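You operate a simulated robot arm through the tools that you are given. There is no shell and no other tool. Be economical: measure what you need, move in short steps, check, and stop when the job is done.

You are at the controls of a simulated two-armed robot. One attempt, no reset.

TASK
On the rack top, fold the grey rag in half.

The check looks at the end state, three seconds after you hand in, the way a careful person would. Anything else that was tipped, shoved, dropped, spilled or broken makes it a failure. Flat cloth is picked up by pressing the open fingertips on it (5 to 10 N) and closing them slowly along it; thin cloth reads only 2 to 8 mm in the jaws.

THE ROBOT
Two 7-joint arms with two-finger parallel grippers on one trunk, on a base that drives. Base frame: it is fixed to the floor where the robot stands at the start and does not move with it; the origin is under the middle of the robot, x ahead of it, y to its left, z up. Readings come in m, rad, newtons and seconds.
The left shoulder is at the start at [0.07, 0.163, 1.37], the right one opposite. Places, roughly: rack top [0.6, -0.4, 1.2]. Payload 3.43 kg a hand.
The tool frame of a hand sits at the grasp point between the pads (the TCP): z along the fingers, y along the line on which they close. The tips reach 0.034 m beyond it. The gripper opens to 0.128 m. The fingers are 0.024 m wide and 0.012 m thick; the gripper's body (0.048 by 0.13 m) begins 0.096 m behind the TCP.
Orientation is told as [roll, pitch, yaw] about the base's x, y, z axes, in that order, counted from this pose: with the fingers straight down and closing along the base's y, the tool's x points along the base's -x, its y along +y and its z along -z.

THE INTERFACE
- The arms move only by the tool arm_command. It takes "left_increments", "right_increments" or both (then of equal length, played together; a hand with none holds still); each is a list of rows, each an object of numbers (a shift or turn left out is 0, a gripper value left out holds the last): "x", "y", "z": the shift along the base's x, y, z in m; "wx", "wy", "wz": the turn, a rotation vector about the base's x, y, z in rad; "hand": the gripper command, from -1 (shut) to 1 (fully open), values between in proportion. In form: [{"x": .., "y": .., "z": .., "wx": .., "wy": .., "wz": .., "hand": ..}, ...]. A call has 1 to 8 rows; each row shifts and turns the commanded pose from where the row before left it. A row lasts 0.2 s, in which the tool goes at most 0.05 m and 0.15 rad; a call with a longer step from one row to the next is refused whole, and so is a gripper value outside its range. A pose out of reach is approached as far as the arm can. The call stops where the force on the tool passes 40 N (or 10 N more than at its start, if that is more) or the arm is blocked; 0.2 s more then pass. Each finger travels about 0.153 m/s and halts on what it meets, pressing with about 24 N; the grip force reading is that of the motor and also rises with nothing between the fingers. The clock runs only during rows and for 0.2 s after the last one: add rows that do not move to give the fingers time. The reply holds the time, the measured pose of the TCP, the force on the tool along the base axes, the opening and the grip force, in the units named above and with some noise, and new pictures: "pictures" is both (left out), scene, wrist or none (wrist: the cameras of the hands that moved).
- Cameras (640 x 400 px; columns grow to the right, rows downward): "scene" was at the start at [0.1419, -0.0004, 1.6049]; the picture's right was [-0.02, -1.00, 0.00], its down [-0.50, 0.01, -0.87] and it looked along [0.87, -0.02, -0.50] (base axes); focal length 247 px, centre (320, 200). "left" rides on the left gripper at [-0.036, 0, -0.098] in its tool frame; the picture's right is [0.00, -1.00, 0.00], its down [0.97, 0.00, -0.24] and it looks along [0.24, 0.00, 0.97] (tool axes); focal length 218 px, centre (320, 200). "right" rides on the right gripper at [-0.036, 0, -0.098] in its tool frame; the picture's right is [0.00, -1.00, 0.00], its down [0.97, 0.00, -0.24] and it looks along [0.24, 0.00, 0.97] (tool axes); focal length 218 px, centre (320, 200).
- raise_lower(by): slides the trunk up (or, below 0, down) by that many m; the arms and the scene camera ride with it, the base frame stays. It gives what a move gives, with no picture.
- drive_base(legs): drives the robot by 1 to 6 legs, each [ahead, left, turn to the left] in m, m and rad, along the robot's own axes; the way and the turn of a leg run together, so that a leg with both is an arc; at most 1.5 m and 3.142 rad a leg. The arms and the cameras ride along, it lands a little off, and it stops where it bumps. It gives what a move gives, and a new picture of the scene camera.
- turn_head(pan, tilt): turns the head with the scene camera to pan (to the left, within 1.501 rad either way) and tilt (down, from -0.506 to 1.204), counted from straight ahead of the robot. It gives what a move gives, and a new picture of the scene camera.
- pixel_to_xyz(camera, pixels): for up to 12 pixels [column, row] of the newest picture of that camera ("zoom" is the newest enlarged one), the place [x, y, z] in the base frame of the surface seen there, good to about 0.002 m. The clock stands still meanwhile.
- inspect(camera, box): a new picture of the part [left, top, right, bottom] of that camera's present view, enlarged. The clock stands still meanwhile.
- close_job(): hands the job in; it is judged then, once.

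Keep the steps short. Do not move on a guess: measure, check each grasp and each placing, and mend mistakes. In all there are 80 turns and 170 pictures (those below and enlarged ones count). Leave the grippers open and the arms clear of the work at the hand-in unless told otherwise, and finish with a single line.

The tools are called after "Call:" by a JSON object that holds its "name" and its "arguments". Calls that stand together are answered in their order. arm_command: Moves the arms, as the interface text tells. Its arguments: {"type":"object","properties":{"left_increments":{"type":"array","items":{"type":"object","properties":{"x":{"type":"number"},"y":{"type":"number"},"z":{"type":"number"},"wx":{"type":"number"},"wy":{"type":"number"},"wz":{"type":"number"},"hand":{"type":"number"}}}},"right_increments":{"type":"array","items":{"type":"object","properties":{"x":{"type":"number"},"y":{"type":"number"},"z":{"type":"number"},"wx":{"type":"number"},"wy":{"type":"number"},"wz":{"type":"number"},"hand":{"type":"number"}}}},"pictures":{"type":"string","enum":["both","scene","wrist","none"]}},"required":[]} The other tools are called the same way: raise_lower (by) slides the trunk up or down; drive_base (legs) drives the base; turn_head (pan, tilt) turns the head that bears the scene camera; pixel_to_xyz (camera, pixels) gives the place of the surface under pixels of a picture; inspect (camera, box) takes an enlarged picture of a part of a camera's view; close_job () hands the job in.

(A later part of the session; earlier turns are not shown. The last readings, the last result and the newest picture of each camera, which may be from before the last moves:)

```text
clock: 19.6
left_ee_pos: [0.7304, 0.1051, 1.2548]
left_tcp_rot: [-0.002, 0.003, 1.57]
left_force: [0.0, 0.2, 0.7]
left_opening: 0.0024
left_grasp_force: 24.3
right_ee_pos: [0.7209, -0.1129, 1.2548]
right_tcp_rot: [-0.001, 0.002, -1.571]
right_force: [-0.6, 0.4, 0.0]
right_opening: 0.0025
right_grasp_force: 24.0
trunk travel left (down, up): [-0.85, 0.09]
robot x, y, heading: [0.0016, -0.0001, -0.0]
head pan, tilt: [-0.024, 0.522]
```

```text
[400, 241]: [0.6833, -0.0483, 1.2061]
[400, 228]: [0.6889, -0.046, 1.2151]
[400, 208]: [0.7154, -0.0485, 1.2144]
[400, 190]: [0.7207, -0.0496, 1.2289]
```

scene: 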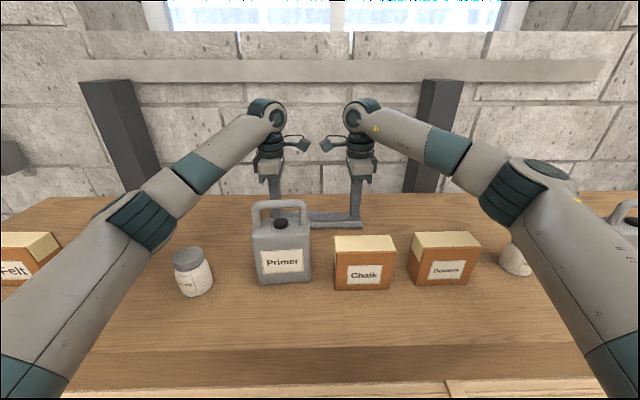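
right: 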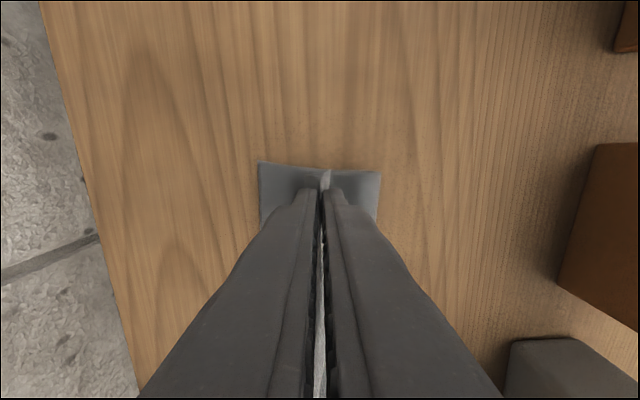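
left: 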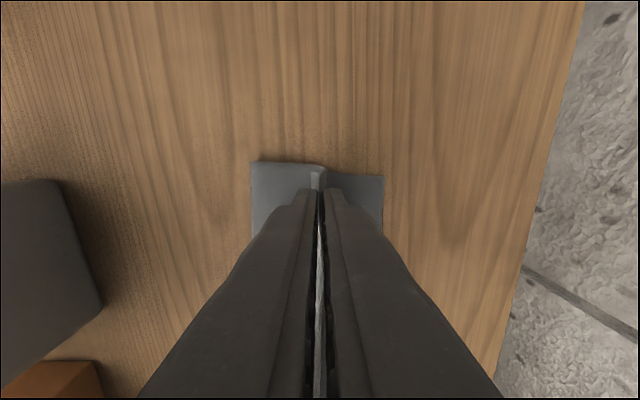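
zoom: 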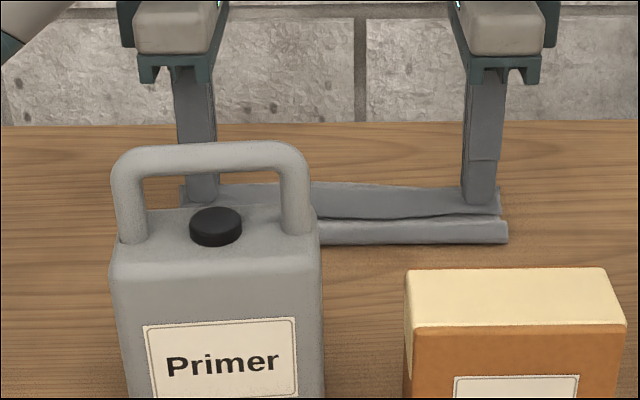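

The crease is at about 0.683 and lofted, with the back edges at 0.764 and 0.7735. I'll nudge the hands forward 7 mm and down a little, then open wide to release.

Call:
{"name": "arm_command", "arguments": {"left_increments": [{"x": -0.004, "z": -0.004}, {"x": -0.003, "z": -0.002}, {}, {"hand": -0.7}, {"hand": -0.4}, {"hand": 0}, {"hand": 0.6}, {}], "right_increments": [{"x": -0.004, "z": -0.004}, {"x": -0.003, "z": -0.002}, {}, {"hand": -0.7}, {"hand": -0.4}, {"hand": 0}, {"hand": 0.6}, {}], "pictures": "both"}}

Call:
{"name": "inspect", "arguments": {"camera": "scene", "box": [220, 160, 400, 272]}}

```text
clock: 21.4
left_ee_pos: [0.7248, 0.1038, 1.2486]
left_tcp_rot: [-0.001, 0.0, 1.569]
left_force: [0.8, -0.8, -0.1]
left_opening: 0.1025
left_grasp_force: 0.0
right_ee_pos: [0.7124, -0.1119, 1.2488]
right_tcp_rot: [0.0, -0.001, -1.572]
right_force: [0.0, 1.3, -0.2]
right_opening: 0.1021
right_grasp_force: 0.1
trunk travel left (down, up): [-0.85, 0.09]
robot x, y, heading: [-0.0015, -0.0021, -0.001]
head pan, tilt: [-0.024, 0.522]
```

scene: 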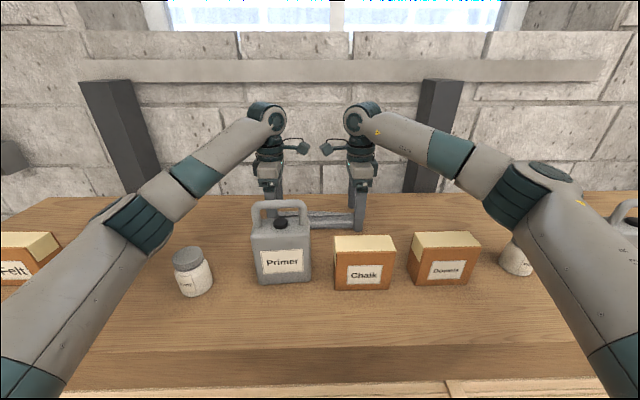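
right: 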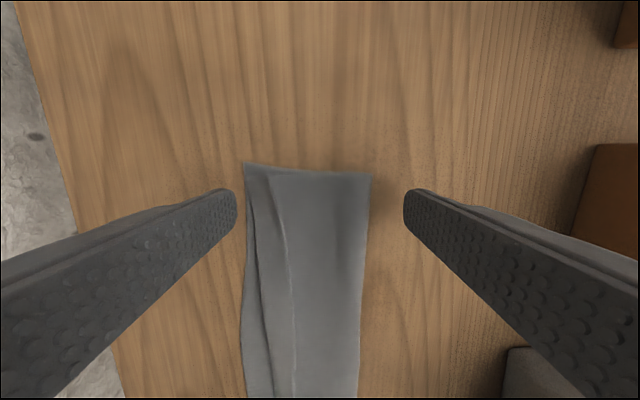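
left: 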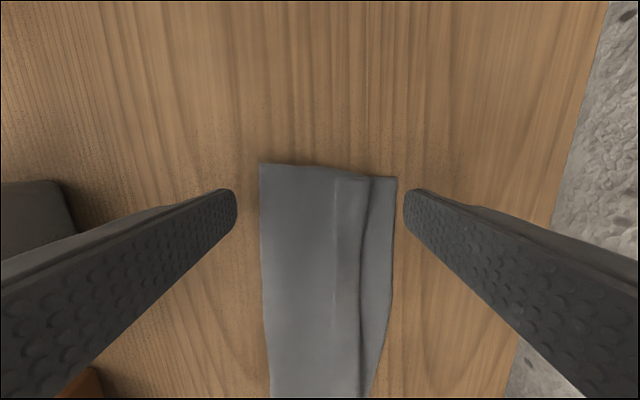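

```text
3.56 times, centred on (310, 216) of scene
```

zoom: 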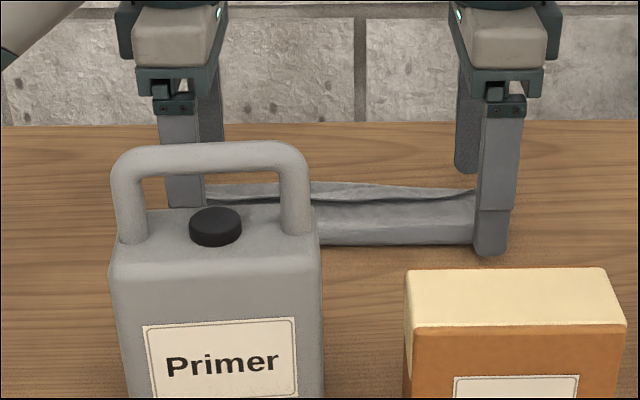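

Released, and the hem seems to have opened. I'll raise the hands straight up and look from above.

Call:
{"name": "arm_command", "arguments": {"left_increments": [{"z": 0.03}, {"z": 0.03}, {"z": 0.03}, {}], "right_increments": [{"z": 0.03}, {"z": 0.03}, {"z": 0.03}, {}], "pictures": "wrist"}}

Call:
{"name": "inspect", "arguments": {"camera": "left", "box": [240, 140, 420, 400]}}

Call:
{"name": "inspect", "arguments": {"camera": "right", "box": [230, 140, 410, 400]}}

```text
clock: 22.4
left_ee_pos: [0.7247, 0.104, 1.34]
left_tcp_rot: [-0.002, 0.002, 1.569]
left_force: [0.8, -0.8, -0.4]
left_opening: 0.1023
left_grasp_force: 0.0
right_ee_pos: [0.7144, -0.1119, 1.3401]
right_tcp_rot: [0.001, -0.001, -1.572]
right_force: [0.4, -0.7, -0.6]
right_opening: 0.1023
right_grasp_force: 0.1
trunk travel left (down, up): [-0.85, 0.09]
robot x, y, heading: [0.0019, 0.0007, 0.005]
head pan, tilt: [-0.024, 0.522]
```

right: 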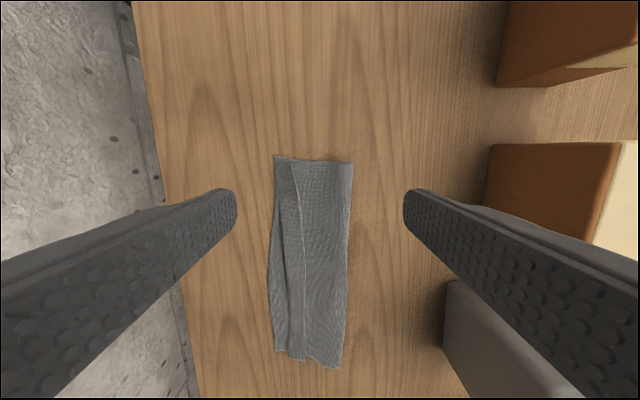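
left: 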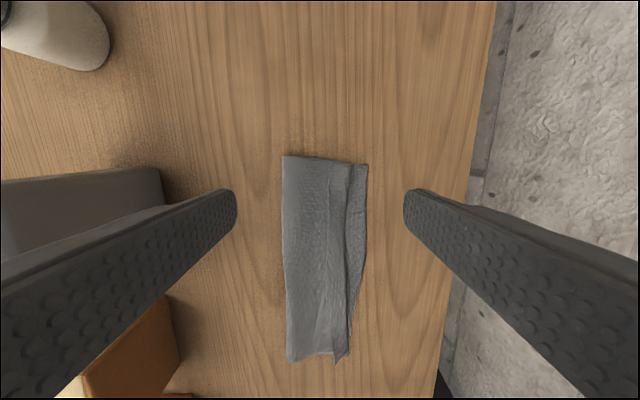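

```text
1.54 times, centred on (330, 270) of left
```

zoom: 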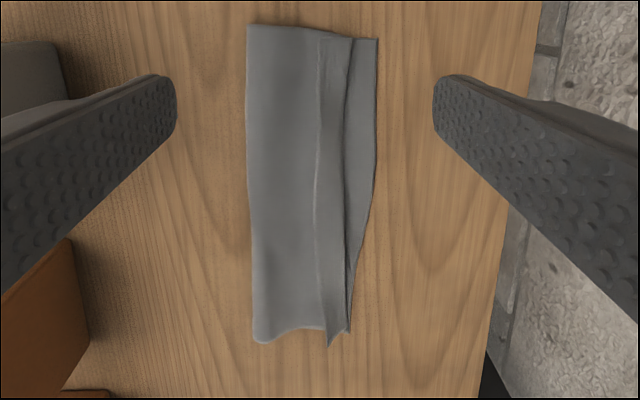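

```text
1.54 times, centred on (320, 270) of right
```

zoom: 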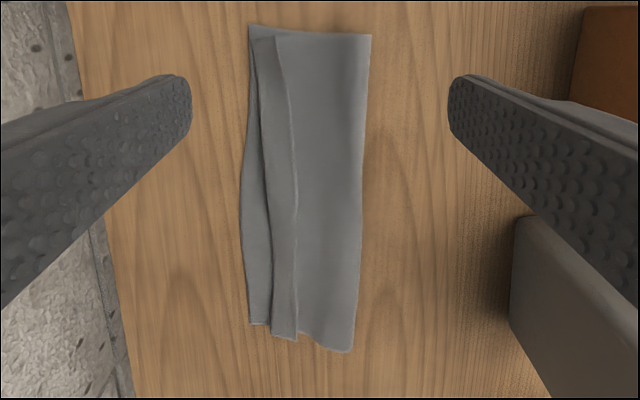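

The hem (about 20 mm) is still turned back on top of the upper layer. I'll measure its free edge, its apex and the heights to plan the mend.

Call:
{"name": "pixel_to_xyz", "arguments": {"camera": "left", "pixels": [[283, 158], [332, 170], [345, 168], [366, 168], [325, 215], [338, 215], [350, 215], [362, 215], [364, 240], [324, 300], [348, 300], [287, 300]]}}

Call:
{"name": "pixel_to_xyz", "arguments": {"camera": "right", "pixels": [[350, 166], [275, 158], [292, 168], [280, 168], [305, 240], [290, 240], [280, 240], [270, 260], [348, 260], [277, 345], [303, 360], [338, 362]]}}

```text
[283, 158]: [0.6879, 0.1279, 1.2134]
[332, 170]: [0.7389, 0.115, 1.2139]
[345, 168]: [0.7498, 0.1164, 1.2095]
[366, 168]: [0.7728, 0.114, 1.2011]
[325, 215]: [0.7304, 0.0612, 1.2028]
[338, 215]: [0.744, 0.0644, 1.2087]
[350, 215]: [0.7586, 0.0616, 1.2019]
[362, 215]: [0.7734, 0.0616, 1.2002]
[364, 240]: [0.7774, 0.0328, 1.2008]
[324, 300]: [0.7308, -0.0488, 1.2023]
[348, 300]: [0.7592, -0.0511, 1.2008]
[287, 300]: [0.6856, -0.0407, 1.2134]
```

```text
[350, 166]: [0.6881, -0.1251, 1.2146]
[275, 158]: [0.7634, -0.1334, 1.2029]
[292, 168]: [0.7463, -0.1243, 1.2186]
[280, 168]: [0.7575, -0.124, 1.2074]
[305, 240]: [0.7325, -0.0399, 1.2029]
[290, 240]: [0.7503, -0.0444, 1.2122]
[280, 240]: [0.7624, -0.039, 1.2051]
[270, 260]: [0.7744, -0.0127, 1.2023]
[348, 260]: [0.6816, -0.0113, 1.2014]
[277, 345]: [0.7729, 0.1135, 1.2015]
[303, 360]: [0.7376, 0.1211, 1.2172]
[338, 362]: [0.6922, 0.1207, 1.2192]
```

At the corners the hem is lofted, with its free edge near x≈0.74 and apex near 0.757. 

Mending plan: each hand presses with the front finger on the upper layer (x≈0.70) and the rear finger on the hem (x≈0.745). I then spread the jaws so the rear finger rolls the hem out backward. First I'll set the opening, a slight tilt and the position.

Call:
{"name": "arm_command", "arguments": {"left_increments": [{"x": -0.003, "wy": -0.04, "hand": -0.53}, {}, {"z": -0.03}, {"z": -0.03}, {"z": -0.015}, {}], "right_increments": [{"x": 0.012, "wy": -0.04, "hand": -0.53}, {}, {"z": -0.03}, {"z": -0.03}, {"z": -0.015}, {}], "pictures": "wrist"}}

```text
clock: 23.8
left_ee_pos: [0.7194, 0.1067, 1.2629]
left_tcp_rot: [-0.04, 0.0, 1.57]
left_force: [-0.3, 0.4, -0.9]
left_opening: 0.0301
left_grasp_force: 0.2
right_ee_pos: [0.7276, -0.1125, 1.2641]
right_tcp_rot: [0.04, 0.001, -1.571]
right_force: [0.5, 0.5, 0.3]
right_opening: 0.0302
right_grasp_force: 0.0
trunk travel left (down, up): [-0.85, 0.09]
robot x, y, heading: [-0.0028, 0.0006, 0.002]
head pan, tilt: [-0.024, 0.522]
```

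right: 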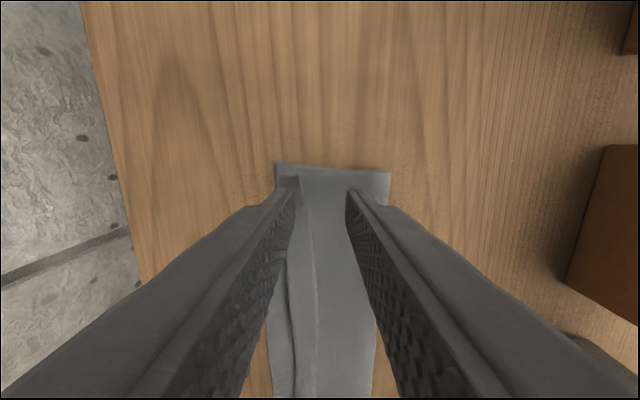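
left: 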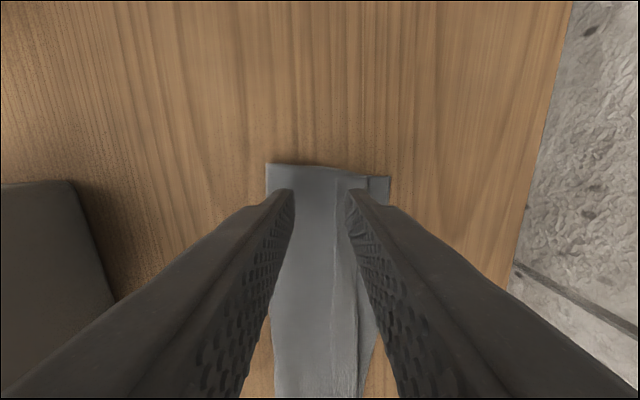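

Both rear fingers are over the hem and the front fingers over the upper layer. I'll lower them gently.

Call:
{"name": "arm_command", "arguments": {"left_increments": [{"z": -0.015}, {"z": -0.006}, {}], "right_increments": [{"z": -0.015}, {"z": -0.006}, {}], "pictures": "none"}}

```text
clock: 24.6
left_ee_pos: [0.7206, 0.1058, 1.2424]
left_tcp_rot: [-0.042, 0.002, 1.57]
left_force: [-0.6, 0.3, -0.1]
left_opening: 0.0304
left_grasp_force: 0.1
right_ee_pos: [0.7254, -0.1109, 1.2437]
right_tcp_rot: [0.039, 0.001, -1.571]
right_force: [-0.5, 0.2, 0.1]
right_opening: 0.0301
right_grasp_force: 0.0
trunk travel left (down, up): [-0.85, 0.09]
robot x, y, heading: [-0.0004, -0.0008, 0.004]
head pan, tilt: [-0.024, 0.522]
```

Call:
{"name": "arm_command", "arguments": {"left_increments": [{"z": -0.003}, {"z": -0.0015}, {}], "right_increments": [{"z": -0.003}, {"z": -0.0015}, {}], "pictures": "none"}}

```text
clock: 25.4
left_ee_pos: [0.7216, 0.1046, 1.2385]
left_tcp_rot: [-0.043, 0.002, 1.57]
left_force: [0.0, -0.2, 2.9]
left_opening: 0.0296
left_grasp_force: 0.1
right_ee_pos: [0.7266, -0.1134, 1.2378]
right_tcp_rot: [0.039, 0.0, -1.57]
right_force: [0.0, 0.0, -0.9]
right_opening: 0.0301
right_grasp_force: 0.0
trunk travel left (down, up): [-0.85, 0.09]
robot x, y, heading: [-0.0003, -0.0024, 0.001]
head pan, tilt: [-0.024, 0.522]
```

Call:
{"name": "arm_command", "arguments": {"left_increments": [{"z": -0.0005}, {}, {}], "right_increments": [{"z": -0.001}, {"z": -0.0005}, {}], "pictures": "none"}}

```text
clock: 26.2
left_ee_pos: [0.7196, 0.1047, 1.2374]
left_tcp_rot: [-0.043, 0.001, 1.568]
left_force: [0.4, -0.3, 4.3]
left_opening: 0.0297
left_grasp_force: 0.0
right_ee_pos: [0.7267, -0.1121, 1.238]
right_tcp_rot: [0.039, -0.001, -1.571]
right_force: [0.2, -0.6, 2.7]
right_opening: 0.03
right_grasp_force: 0.1
trunk travel left (down, up): [-0.85, 0.09]
robot x, y, heading: [0.004, -0.0022, 0.001]
head pan, tilt: [-0.024, 0.522]
```

Light contact on both hands. Now I'll spread slowly, with the front finger staying put and the rear finger moving back.

Call:
{"name": "arm_command", "arguments": {"left_increments": [{"hand": -0.42, "x": 0.0035}, {"hand": -0.31, "x": 0.0035}, {"hand": -0.2, "x": 0.0035}, {"hand": -0.09, "x": 0.0035}, {"hand": 0.02, "x": 0.0035}, {"hand": 0.13, "x": 0.0035}, {}], "right_increments": [{"z": -0.0006, "hand": -0.42, "x": 0.0035}, {"hand": -0.31, "x": 0.0035}, {"hand": -0.2, "x": 0.0035}, {"hand": -0.09, "x": 0.0035}, {"hand": 0.02, "x": 0.0035}, {"hand": 0.13, "x": 0.0035}, {}], "pictures": "wrist"}}

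```text
clock: 27.8
left_ee_pos: [0.7403, 0.1051, 1.2388]
left_tcp_rot: [-0.043, 0.002, 1.569]
left_force: [-1.0, 0.3, 6.0]
left_opening: 0.0729
left_grasp_force: 0.3
right_ee_pos: [0.7451, -0.1107, 1.2383]
right_tcp_rot: [0.042, 0.001, -1.57]
right_force: [-1.7, 0.5, 6.9]
right_opening: 0.073
right_grasp_force: 0.8
trunk travel left (down, up): [-0.85, 0.09]
robot x, y, heading: [0.0007, 0.002, 0.004]
head pan, tilt: [-0.024, 0.522]
```

right: 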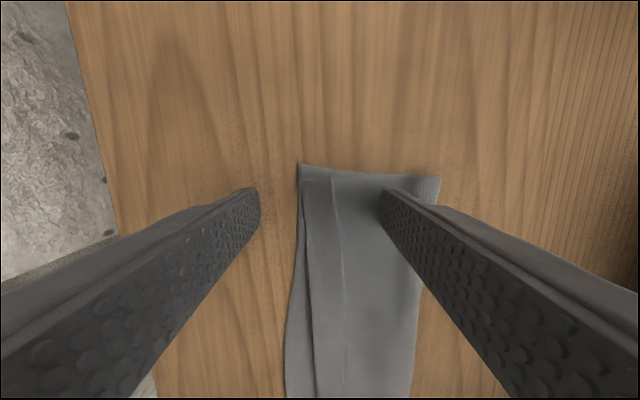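
left: 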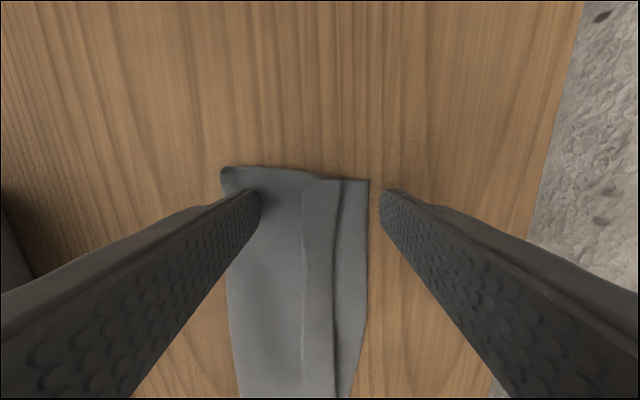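

The rear fingers slid over without moving the hem because the tilt left them too light. I'll lift, level the hands and look again.

Call:
{"name": "arm_command", "arguments": {"left_increments": [{"z": 0.02}, {"z": 0.02}, {"wy": 0.04, "x": -0.01, "hand": -0.53}, {"x": -0.01}, {}], "right_increments": [{"z": 0.02}, {"z": 0.02}, {"wy": 0.04, "x": -0.01, "hand": -0.53}, {"x": -0.01}, {}], "pictures": "wrist"}}

Call:
{"name": "inspect", "arguments": {"camera": "left", "box": [230, 140, 410, 252]}}

Call:
{"name": "inspect", "arguments": {"camera": "right", "box": [230, 140, 410, 252]}}

```text
clock: 29.0
left_ee_pos: [0.7214, 0.1047, 1.279]
left_tcp_rot: [-0.003, 0.003, 1.568]
left_force: [0.3, 0.5, -0.4]
left_opening: 0.03
left_grasp_force: 0.2
right_ee_pos: [0.7277, -0.1118, 1.2768]
right_tcp_rot: [0.0, 0.0, -1.571]
right_force: [-0.3, -0.3, -0.6]
right_opening: 0.03
right_grasp_force: 0.0
trunk travel left (down, up): [-0.85, 0.09]
robot x, y, heading: [0.0031, -0.0015, 0.0]
head pan, tilt: [-0.024, 0.522]
```

right: 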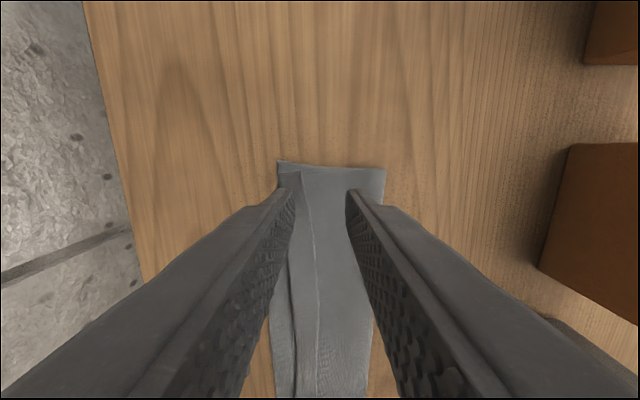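
left: 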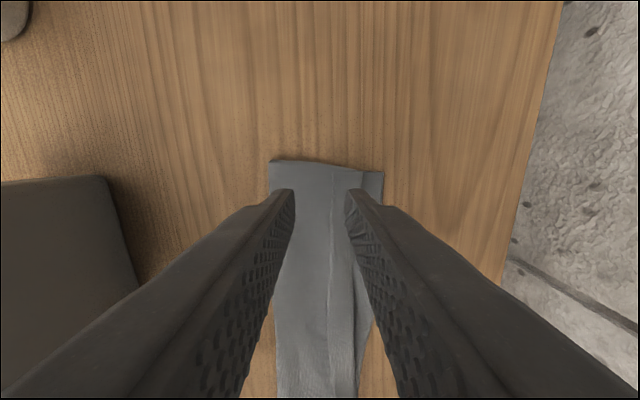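

```text
3.56 times, centred on (320, 196) of left
```

zoom: 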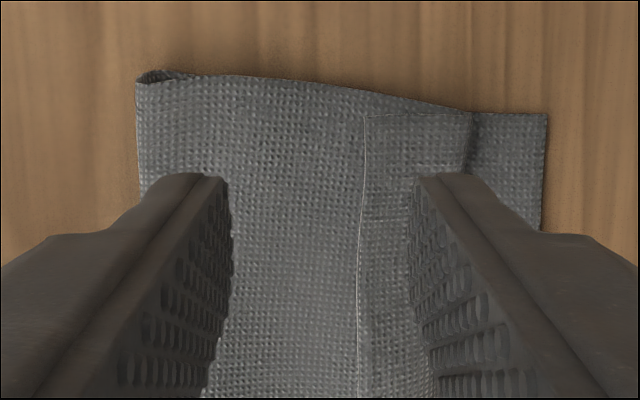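

```text
3.56 times, centred on (320, 196) of right
```

zoom: 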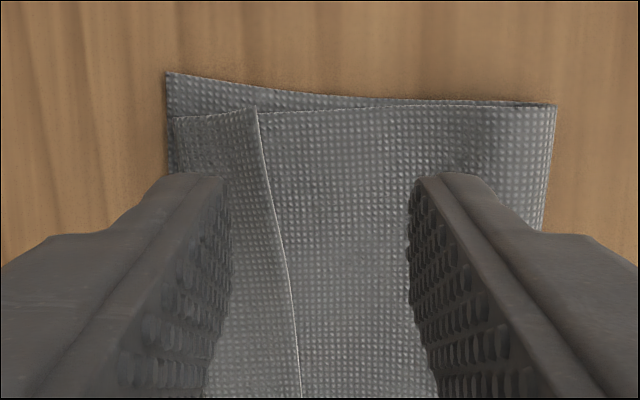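

Clear view: the hem is about 25 mm wide. The hands are level now, so I'll press more firmly this time.

Call:
{"name": "arm_command", "arguments": {"left_increments": [{"z": -0.02}, {"z": -0.017}, {"z": -0.004}, {}], "right_increments": [{"z": -0.02}, {"z": -0.015}, {"z": -0.004}, {}], "pictures": "none"}}

```text
clock: 30.0
left_ee_pos: [0.7214, 0.1039, 1.2376]
left_tcp_rot: [-0.003, 0.001, 1.568]
left_force: [-1.0, 0.2, 2.9]
left_opening: 0.0301
left_grasp_force: 0.1
right_ee_pos: [0.7283, -0.1112, 1.2374]
right_tcp_rot: [0.001, 0.001, -1.571]
right_force: [0.6, -0.5, 2.7]
right_opening: 0.0299
right_grasp_force: 0.1
trunk travel left (down, up): [-0.85, 0.09]
robot x, y, heading: [0.0026, -0.0008, 0.001]
head pan, tilt: [-0.024, 0.522]
```

Call:
{"name": "arm_command", "arguments": {"left_increments": [{"z": -0.0012}, {}], "right_increments": [{"z": -0.0012}, {}], "pictures": "none"}}

Call:
{"name": "arm_command", "arguments": {"left_increments": [{"hand": -0.45, "x": 0.0025}, {"hand": -0.37, "x": 0.0025}, {"hand": -0.29, "x": 0.0025}, {"hand": -0.21, "x": 0.0025}, {}], "right_increments": [{"hand": -0.45, "x": 0.0025}, {"hand": -0.37, "x": 0.0025}, {"hand": -0.29, "x": 0.0025}, {"hand": -0.21, "x": 0.0025}, {}], "pictures": "wrist"}}

Call:
{"name": "inspect", "arguments": {"camera": "left", "box": [230, 140, 410, 252]}}

```text
clock: 30.6
left_ee_pos: [0.7202, 0.1049, 1.2378]
left_tcp_rot: [-0.005, 0.001, 1.57]
left_force: [0.8, -0.7, 6.5]
left_opening: 0.0305
left_grasp_force: 0.4
right_ee_pos: [0.7275, -0.1116, 1.238]
right_tcp_rot: [0.002, 0.0, -1.571]
right_force: [0.5, -0.6, 4.3]
right_opening: 0.0304
right_grasp_force: 0.1
trunk travel left (down, up): [-0.85, 0.09]
robot x, y, heading: [-0.0001, 0.0004, 0.0]
head pan, tilt: [-0.024, 0.522]
```

```text
clock: 31.8
left_ee_pos: [0.7304, 0.1054, 1.2381]
left_tcp_rot: [-0.003, 0.0, 1.568]
left_force: [-1.8, -0.4, 9.2]
left_opening: 0.0489
left_grasp_force: 0.1
right_ee_pos: [0.7366, -0.1117, 1.2386]
right_tcp_rot: [0.002, 0.0, -1.57]
right_force: [-0.7, 0.2, 0.3]
right_opening: 0.0505
right_grasp_force: 0.0
trunk travel left (down, up): [-0.85, 0.09]
robot x, y, heading: [0.0037, 0.0033, 0.002]
head pan, tilt: [-0.024, 0.522]
```

right: 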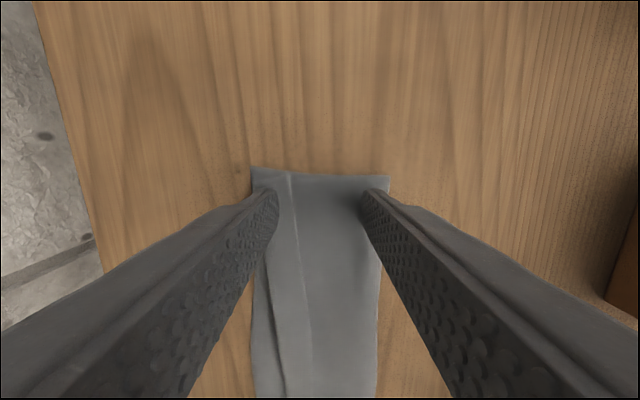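
left: 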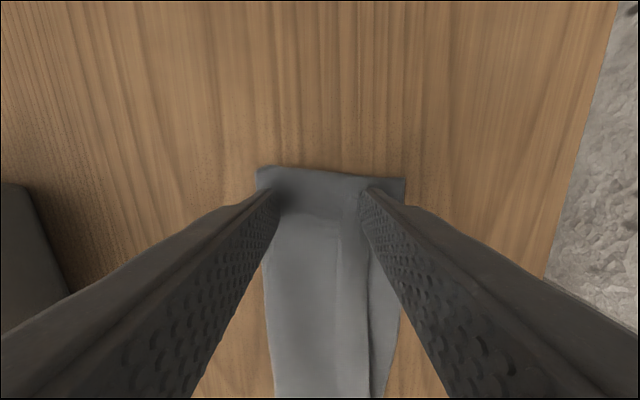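

```text
3.56 times, centred on (320, 196) of left
```

zoom: 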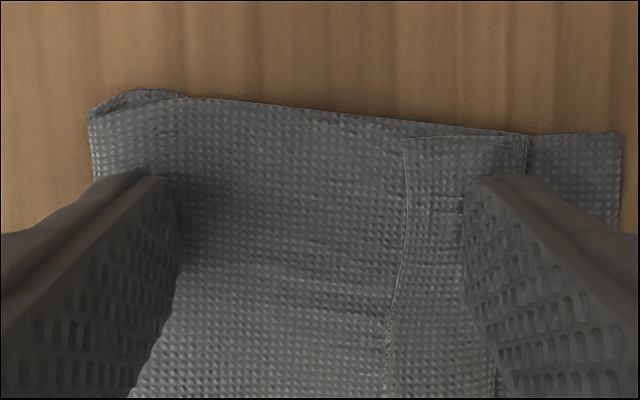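

Cloth-on-cloth friction is high, so the hem won't roll under a drag. 

Better idea: pinch only the upper layer in front of the hem (x≈0.705) at both ends and lift it so the back part hangs and the hem drops open by gravity. Then lay it back edge first. I'll lift off and look.

Call:
{"name": "arm_command", "arguments": {"left_increments": [{"z": 0.03}, {"z": 0.03}, {"z": 0.04}, {"z": 0.04, "hand": 0.6}, {}], "right_increments": [{"z": 0.03}, {"z": 0.03}, {"z": 0.04}, {"z": 0.04, "hand": 0.6}, {}], "pictures": "wrist"}}

Call:
{"name": "inspect", "arguments": {"camera": "left", "box": [240, 140, 400, 380]}}

```text
clock: 33.0
left_ee_pos: [0.731, 0.1033, 1.3764]
left_tcp_rot: [-0.002, 0.0, 1.569]
left_force: [-0.6, -0.1, 0.3]
left_opening: 0.1026
left_grasp_force: 0.1
right_ee_pos: [0.7372, -0.112, 1.3759]
right_tcp_rot: [-0.002, 0.0, -1.568]
right_force: [0.5, 0.9, -0.4]
right_opening: 0.1023
right_grasp_force: 0.1
trunk travel left (down, up): [-0.85, 0.09]
robot x, y, heading: [0.0019, 0.0024, 0.002]
head pan, tilt: [-0.024, 0.522]
```

right: 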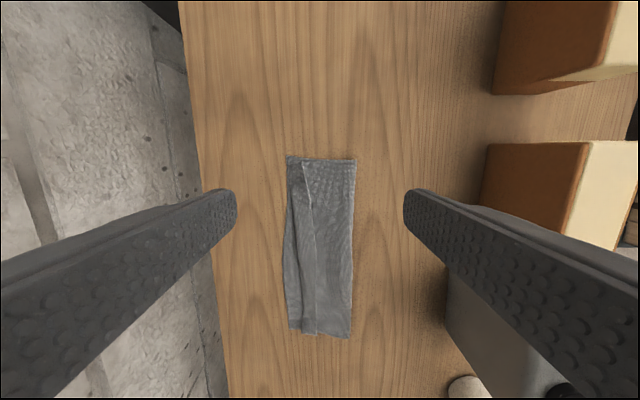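
left: 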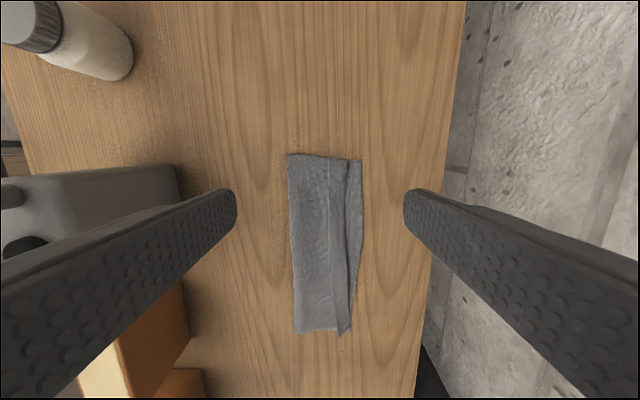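

```text
1.67 times, centred on (320, 260) of left
```

zoom: 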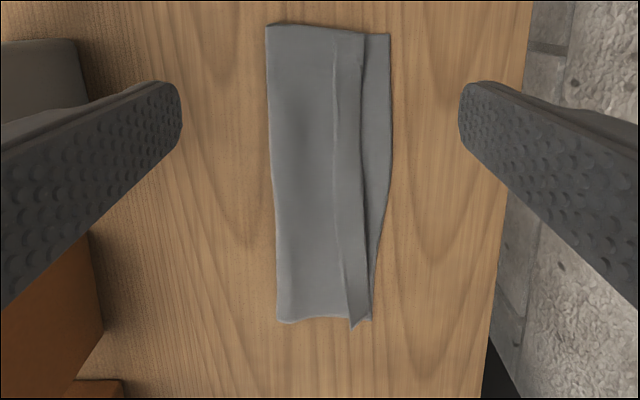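

Call:
{"name": "pixel_to_xyz", "arguments": {"camera": "left", "pixels": [[291, 170], [305, 170], [315, 170], [325, 170], [335, 170], [344, 170], [358, 170], [296, 310], [320, 310], [332, 310], [345, 310]]}}

Call:
{"name": "pixel_to_xyz", "arguments": {"camera": "right", "pixels": [[353, 172], [340, 172], [330, 172], [315, 172], [307, 172], [297, 172], [290, 172], [349, 320], [330, 320], [305, 320], [291, 320]]}}

```text
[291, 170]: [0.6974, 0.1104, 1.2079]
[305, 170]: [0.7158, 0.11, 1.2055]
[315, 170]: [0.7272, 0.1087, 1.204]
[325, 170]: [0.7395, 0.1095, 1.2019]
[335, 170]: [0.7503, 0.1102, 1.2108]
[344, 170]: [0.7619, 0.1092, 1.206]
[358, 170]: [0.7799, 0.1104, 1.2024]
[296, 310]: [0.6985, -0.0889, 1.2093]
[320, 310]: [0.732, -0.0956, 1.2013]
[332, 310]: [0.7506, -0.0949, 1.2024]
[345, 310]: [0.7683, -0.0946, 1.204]
```

```text
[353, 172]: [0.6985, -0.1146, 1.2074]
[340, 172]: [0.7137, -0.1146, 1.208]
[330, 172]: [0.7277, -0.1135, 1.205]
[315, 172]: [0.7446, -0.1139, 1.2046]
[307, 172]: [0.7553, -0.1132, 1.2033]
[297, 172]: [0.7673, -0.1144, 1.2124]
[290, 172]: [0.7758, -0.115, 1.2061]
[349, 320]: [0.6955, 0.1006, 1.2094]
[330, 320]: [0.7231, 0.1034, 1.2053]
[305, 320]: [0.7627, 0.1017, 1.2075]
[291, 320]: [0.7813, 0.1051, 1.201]
```

New layout: the crease is at x≈0.695. The hem edge is at 0.742 (left) and 0.757 (right), and the back edge at about 0.78. I'll position for the upper-layer pinch at left x 0.714 and right x 0.720, then descend.

Call:
{"name": "arm_command", "arguments": {"left_increments": [{"x": -0.017, "hand": -0.53}, {}, {"z": -0.04}, {"z": -0.04}, {"z": -0.04}, {"z": -0.012}, {}], "right_increments": [{"x": -0.017, "hand": -0.53}, {}, {"z": -0.04}, {"z": -0.04}, {"z": -0.04}, {"z": -0.012}, {}], "pictures": "wrist"}}

```text
clock: 34.6
left_ee_pos: [0.7141, 0.1032, 1.2438]
left_tcp_rot: [-0.003, 0.001, 1.569]
left_force: [-0.5, -0.6, 0.3]
left_opening: 0.0302
left_grasp_force: 0.0
right_ee_pos: [0.72, -0.1113, 1.2435]
right_tcp_rot: [0.0, -0.001, -1.572]
right_force: [0.5, -0.2, -0.9]
right_opening: 0.0302
right_grasp_force: 0.1
trunk travel left (down, up): [-0.85, 0.09]
robot x, y, heading: [0.0013, 0.0023, -0.003]
head pan, tilt: [-0.024, 0.522]
```

right: 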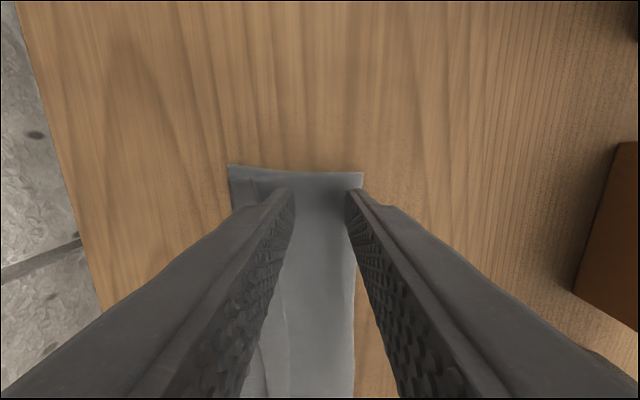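
left: 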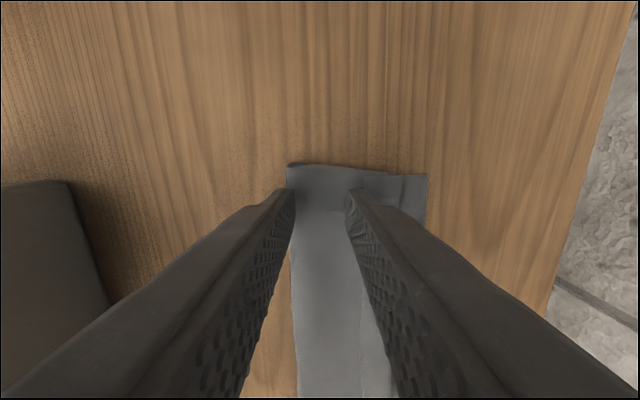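

In place. I'll press lightly (a few N), then close slowly.

Call:
{"name": "arm_command", "arguments": {"left_increments": [{"z": -0.004}, {"z": -0.0022}, {}], "right_increments": [{"z": -0.004}, {"z": -0.0022}, {}], "pictures": "none"}}

```text
clock: 35.4
left_ee_pos: [0.7143, 0.1033, 1.2372]
left_tcp_rot: [-0.003, 0.001, 1.57]
left_force: [-1.8, 0.5, 0.3]
left_opening: 0.03
left_grasp_force: 0.0
right_ee_pos: [0.7211, -0.1115, 1.2383]
right_tcp_rot: [-0.001, 0.0, -1.569]
right_force: [-0.2, -0.2, 0.0]
right_opening: 0.0299
right_grasp_force: 0.1
trunk travel left (down, up): [-0.85, 0.09]
robot x, y, heading: [0.0009, 0.0003, 0.004]
head pan, tilt: [-0.024, 0.522]
```

Call:
{"name": "arm_command", "arguments": {"left_increments": [{"z": -0.0008}, {}], "right_increments": [{"z": -0.001}, {}], "pictures": "none"}}

```text
clock: 36.0
left_ee_pos: [0.7134, 0.105, 1.2383]
left_tcp_rot: [-0.001, 0.001, 1.568]
left_force: [-0.2, -0.4, 0.9]
left_opening: 0.0301
left_grasp_force: 0.1
right_ee_pos: [0.7203, -0.1111, 1.2379]
right_tcp_rot: [0.0, -0.001, -1.572]
right_force: [0.1, -0.4, 0.9]
right_opening: 0.0303
right_grasp_force: 0.2
trunk travel left (down, up): [-0.85, 0.09]
robot x, y, heading: [-0.006, -0.0024, -0.002]
head pan, tilt: [-0.024, 0.522]
```

Call:
{"name": "arm_command", "arguments": {"left_increments": [{"z": -0.0007}, {}, {"hand": -0.6}, {"hand": -0.68}, {"hand": -0.76}, {"hand": -0.84}, {"hand": -0.92}, {"hand": -1}], "right_increments": [{"z": -0.0007}, {}, {"hand": -0.6}, {"hand": -0.68}, {"hand": -0.76}, {"hand": -0.84}, {"hand": -0.92}, {"hand": -1}], "pictures": "wrist"}}

```text
clock: 37.8
left_ee_pos: [0.714, 0.1035, 1.2366]
left_tcp_rot: [-0.003, 0.002, 1.568]
left_force: [-0.1, 0.2, 3.8]
left_opening: 0.0026
left_grasp_force: 24.1
right_ee_pos: [0.7188, -0.1117, 1.2363]
right_tcp_rot: [0.0, 0.0, -1.569]
right_force: [-0.4, 0.0, 1.6]
right_opening: 0.0002
right_grasp_force: 24.7
trunk travel left (down, up): [-0.85, 0.09]
robot x, y, heading: [0.0012, 0.0012, 0.002]
head pan, tilt: [-0.024, 0.522]
```

right: 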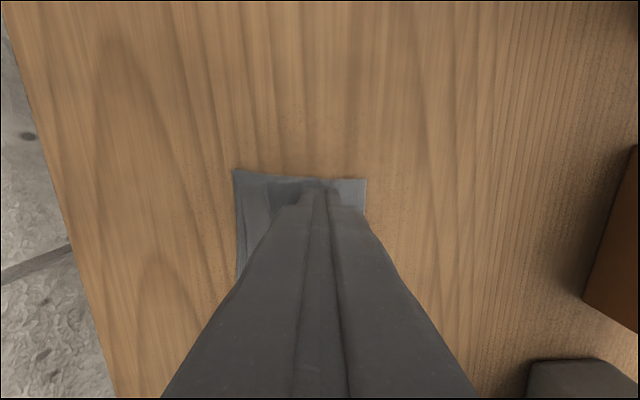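
left: 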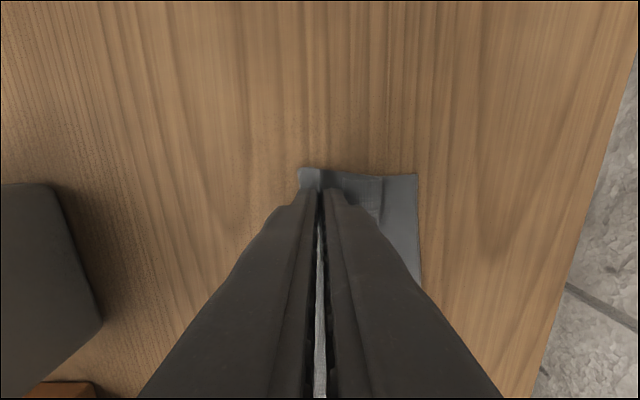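

Left holds 2.6 mm, but the right is empty (0.2 mm). I'll reopen the right and press a bit more.

Call:
{"name": "arm_command", "arguments": {"right_increments": [{"z": 0.006, "hand": -0.5}, {}, {"z": -0.005}, {"z": -0.0025}, {}], "pictures": "wrist"}}

```text
clock: 39.0
left_ee_pos: [0.7136, 0.1044, 1.2378]
left_tcp_rot: [-0.004, 0.0, 1.569]
left_force: [0.1, -0.3, 3.3]
left_opening: 0.0025
left_grasp_force: 24.6
right_ee_pos: [0.7192, -0.1113, 1.2362]
right_tcp_rot: [0.003, 0.0, -1.57]
right_force: [0.4, -1.2, 5.2]
right_opening: 0.0317
right_grasp_force: 0.0
trunk travel left (down, up): [-0.85, 0.09]
robot x, y, heading: [0.0021, 0.0011, -0.001]
head pan, tilt: [-0.024, 0.522]
```

right: 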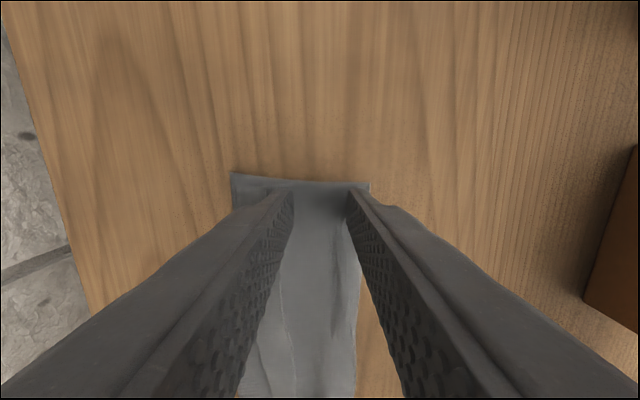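

5.2 N, with the fingers well on the layer. Closing slowly.

Call:
{"name": "arm_command", "arguments": {"right_increments": [{"hand": -0.56}, {"hand": -0.62}, {"hand": -0.68}, {"hand": -0.75}, {"hand": -0.82}, {"hand": -0.9}, {"hand": -1}, {}], "pictures": "wrist"}}

```text
clock: 40.8
left_ee_pos: [0.7131, 0.1051, 1.2359]
left_tcp_rot: [-0.004, 0.002, 1.569]
left_force: [0.1, -0.6, 1.9]
left_opening: 0.0024
left_grasp_force: 24.5
right_ee_pos: [0.7188, -0.1113, 1.237]
right_tcp_rot: [0.001, 0.0, -1.573]
right_force: [-0.5, 0.0, 9.2]
right_opening: 0.0026
right_grasp_force: 23.5
trunk travel left (down, up): [-0.85, 0.09]
robot x, y, heading: [-0.0036, -0.0022, -0.001]
head pan, tilt: [-0.024, 0.522]
```

right: 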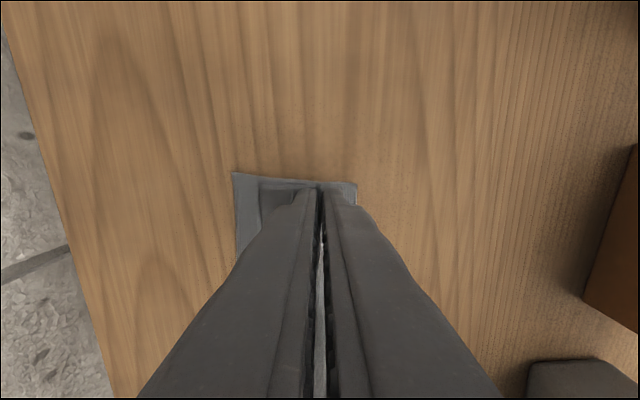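

Both now hold about 2.5 mm. I'll lift 5 cm slowly and look at how the hem hangs.

Call:
{"name": "arm_command", "arguments": {"left_increments": [{"z": 0.015}, {"z": 0.015}, {"z": 0.015}, {"z": 0.01}, {}, {}], "right_increments": [{"z": 0.015}, {"z": 0.015}, {"z": 0.015}, {"z": 0.01}, {}, {}], "pictures": "wrist"}}

Call:
{"name": "inspect", "arguments": {"camera": "scene", "box": [220, 160, 400, 272]}}

Call:
{"name": "inspect", "arguments": {"camera": "left", "box": [240, 130, 440, 255]}}

Call:
{"name": "inspect", "arguments": {"camera": "right", "box": [200, 130, 400, 255]}}

```text
clock: 42.2
left_ee_pos: [0.7147, 0.1046, 1.2927]
left_tcp_rot: [-0.003, 0.002, 1.568]
left_force: [0.4, 0.4, 0.0]
left_opening: 0.0023
left_grasp_force: 23.9
right_ee_pos: [0.7208, -0.1111, 1.2891]
right_tcp_rot: [0.001, 0.001, -1.57]
right_force: [-0.1, -0.7, -0.5]
right_opening: 0.0025
right_grasp_force: 23.8
trunk travel left (down, up): [-0.85, 0.09]
robot x, y, heading: [-0.0025, 0.0013, -0.005]
head pan, tilt: [-0.024, 0.522]
```

right: 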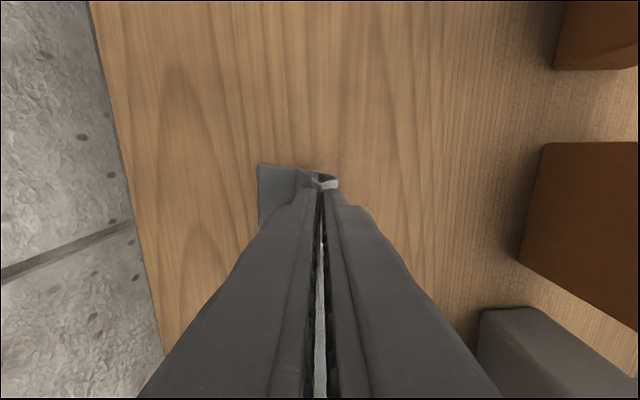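
left: 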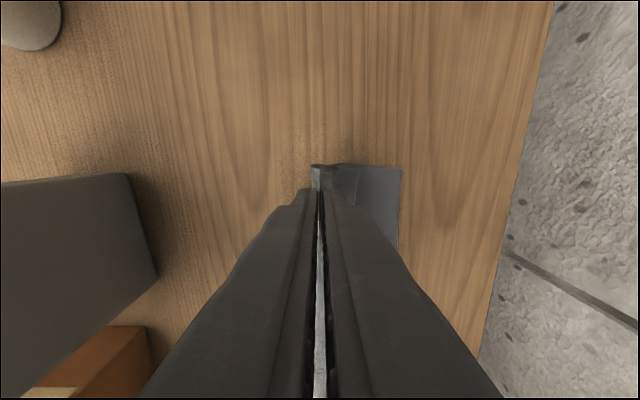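

```text
3.56 times, centred on (310, 216) of scene
```

zoom: 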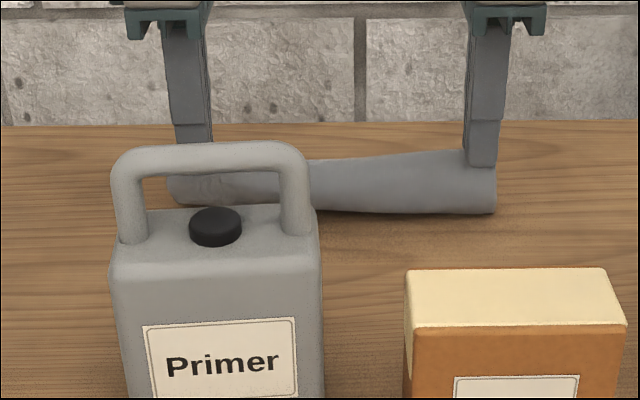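

```text
3.20 times, centred on (340, 192) of left
```

zoom: 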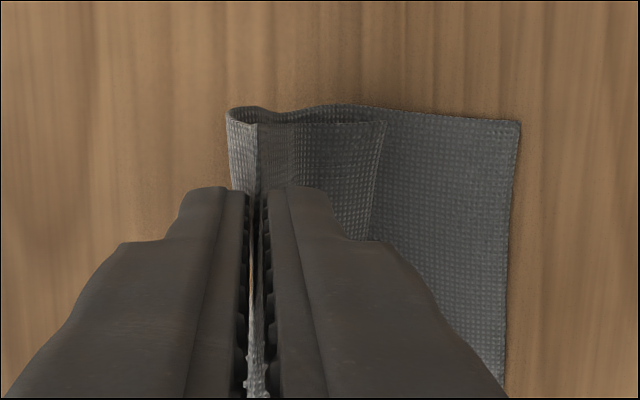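

```text
3.20 times, centred on (300, 192) of right
```

zoom: 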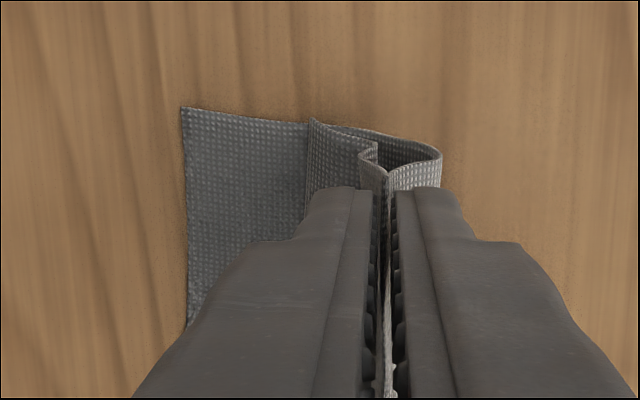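

It worked on the left: the hem hangs open. The right looks nearly open with a kink. I'll measure heights there.

Call:
{"name": "pixel_to_xyz", "arguments": {"camera": "right", "pixels": [[260, 167], [297, 169], [305, 173], [314, 176], [318, 184], [336, 180], [298, 185]]}}

Call:
{"name": "pixel_to_xyz", "arguments": {"camera": "left", "pixels": [[400, 170], [358, 169], [345, 170], [330, 172], [318, 170], [313, 168]]}}

```text
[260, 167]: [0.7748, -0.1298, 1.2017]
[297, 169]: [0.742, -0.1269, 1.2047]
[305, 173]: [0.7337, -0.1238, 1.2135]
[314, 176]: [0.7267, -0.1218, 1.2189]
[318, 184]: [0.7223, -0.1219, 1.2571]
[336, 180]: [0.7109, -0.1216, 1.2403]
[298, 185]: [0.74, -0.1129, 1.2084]
```

```text
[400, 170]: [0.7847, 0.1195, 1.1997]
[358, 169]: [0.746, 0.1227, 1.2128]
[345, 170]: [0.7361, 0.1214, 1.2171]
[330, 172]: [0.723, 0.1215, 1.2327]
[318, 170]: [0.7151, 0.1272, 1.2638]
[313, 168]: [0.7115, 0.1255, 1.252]
```

On both sides the hem is open: the strip runs from the jaw down to its edge at x≈0.744, about 58 mm long. I'll shift up and back about 30 mm so the edge goes near the lower back edge (0.775 right, 0.785 left), then check.

Call:
{"name": "arm_command", "arguments": {"left_increments": [{"z": 0.008}, {"x": 0.012}, {"x": 0.012}, {"x": 0.012}, {}, {}], "right_increments": [{"z": 0.01}, {"x": 0.01}, {"x": 0.01}, {"x": 0.01}, {}, {}], "pictures": "wrist"}}

Call:
{"name": "inspect", "arguments": {"camera": "left", "box": [220, 130, 420, 255]}}

Call:
{"name": "inspect", "arguments": {"camera": "right", "box": [220, 130, 420, 255]}}

```text
clock: 43.6
left_ee_pos: [0.7511, 0.1042, 1.2992]
left_tcp_rot: [-0.003, 0.002, 1.569]
left_force: [-0.6, 0.2, -0.4]
left_opening: 0.0024
left_grasp_force: 24.1
right_ee_pos: [0.7496, -0.1114, 1.2995]
right_tcp_rot: [0.0, 0.0, -1.57]
right_force: [0.0, 0.5, 0.6]
right_opening: 0.0025
right_grasp_force: 23.7
trunk travel left (down, up): [-0.85, 0.09]
robot x, y, heading: [0.0005, -0.0022, 0.007]
head pan, tilt: [-0.024, 0.522]
```

right: 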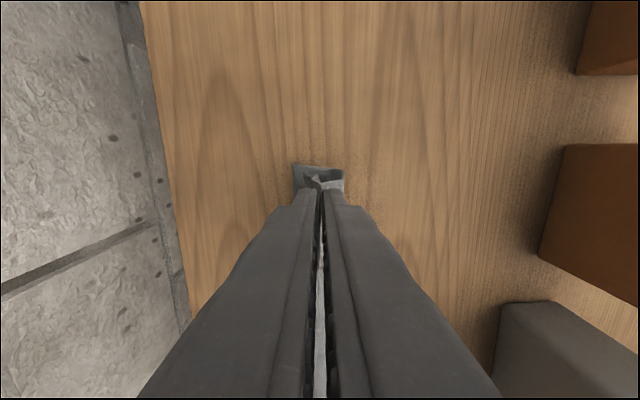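
left: 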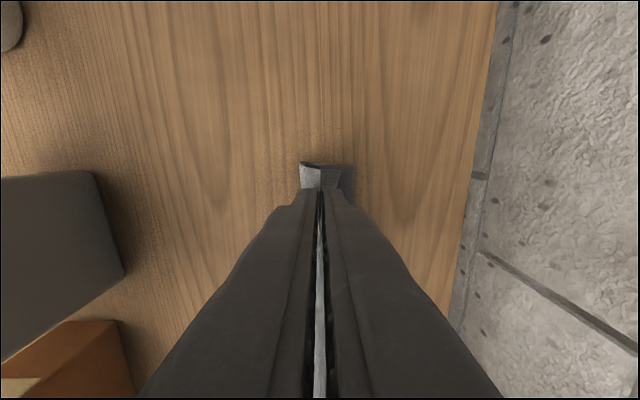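

```text
3.20 times, centred on (320, 192) of left
```

zoom: 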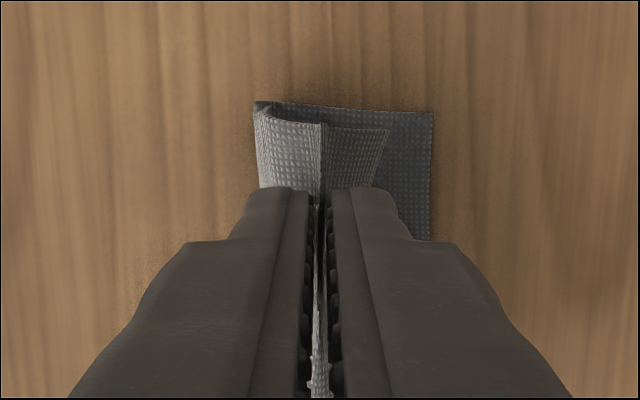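

```text
3.20 times, centred on (320, 192) of right
```

zoom: 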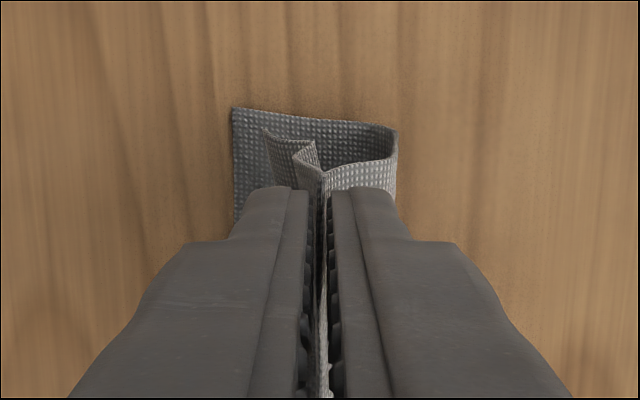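

Call:
{"name": "pixel_to_xyz", "arguments": {"camera": "right", "pixels": [[295, 166], [304, 172], [310, 175], [318, 176], [314, 181], [322, 184], [343, 173]]}}

Call:
{"name": "pixel_to_xyz", "arguments": {"camera": "left", "pixels": [[353, 168], [339, 172], [330, 172], [322, 172], [302, 168]]}}

```text
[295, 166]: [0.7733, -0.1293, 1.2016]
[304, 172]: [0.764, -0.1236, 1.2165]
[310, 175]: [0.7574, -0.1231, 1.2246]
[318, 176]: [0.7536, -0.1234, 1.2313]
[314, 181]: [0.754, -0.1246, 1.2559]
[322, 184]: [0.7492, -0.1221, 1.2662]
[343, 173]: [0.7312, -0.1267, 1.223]
```

```text
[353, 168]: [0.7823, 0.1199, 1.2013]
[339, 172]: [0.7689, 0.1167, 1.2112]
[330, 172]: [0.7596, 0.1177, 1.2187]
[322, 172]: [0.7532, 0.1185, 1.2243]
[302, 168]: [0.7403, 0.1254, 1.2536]
```

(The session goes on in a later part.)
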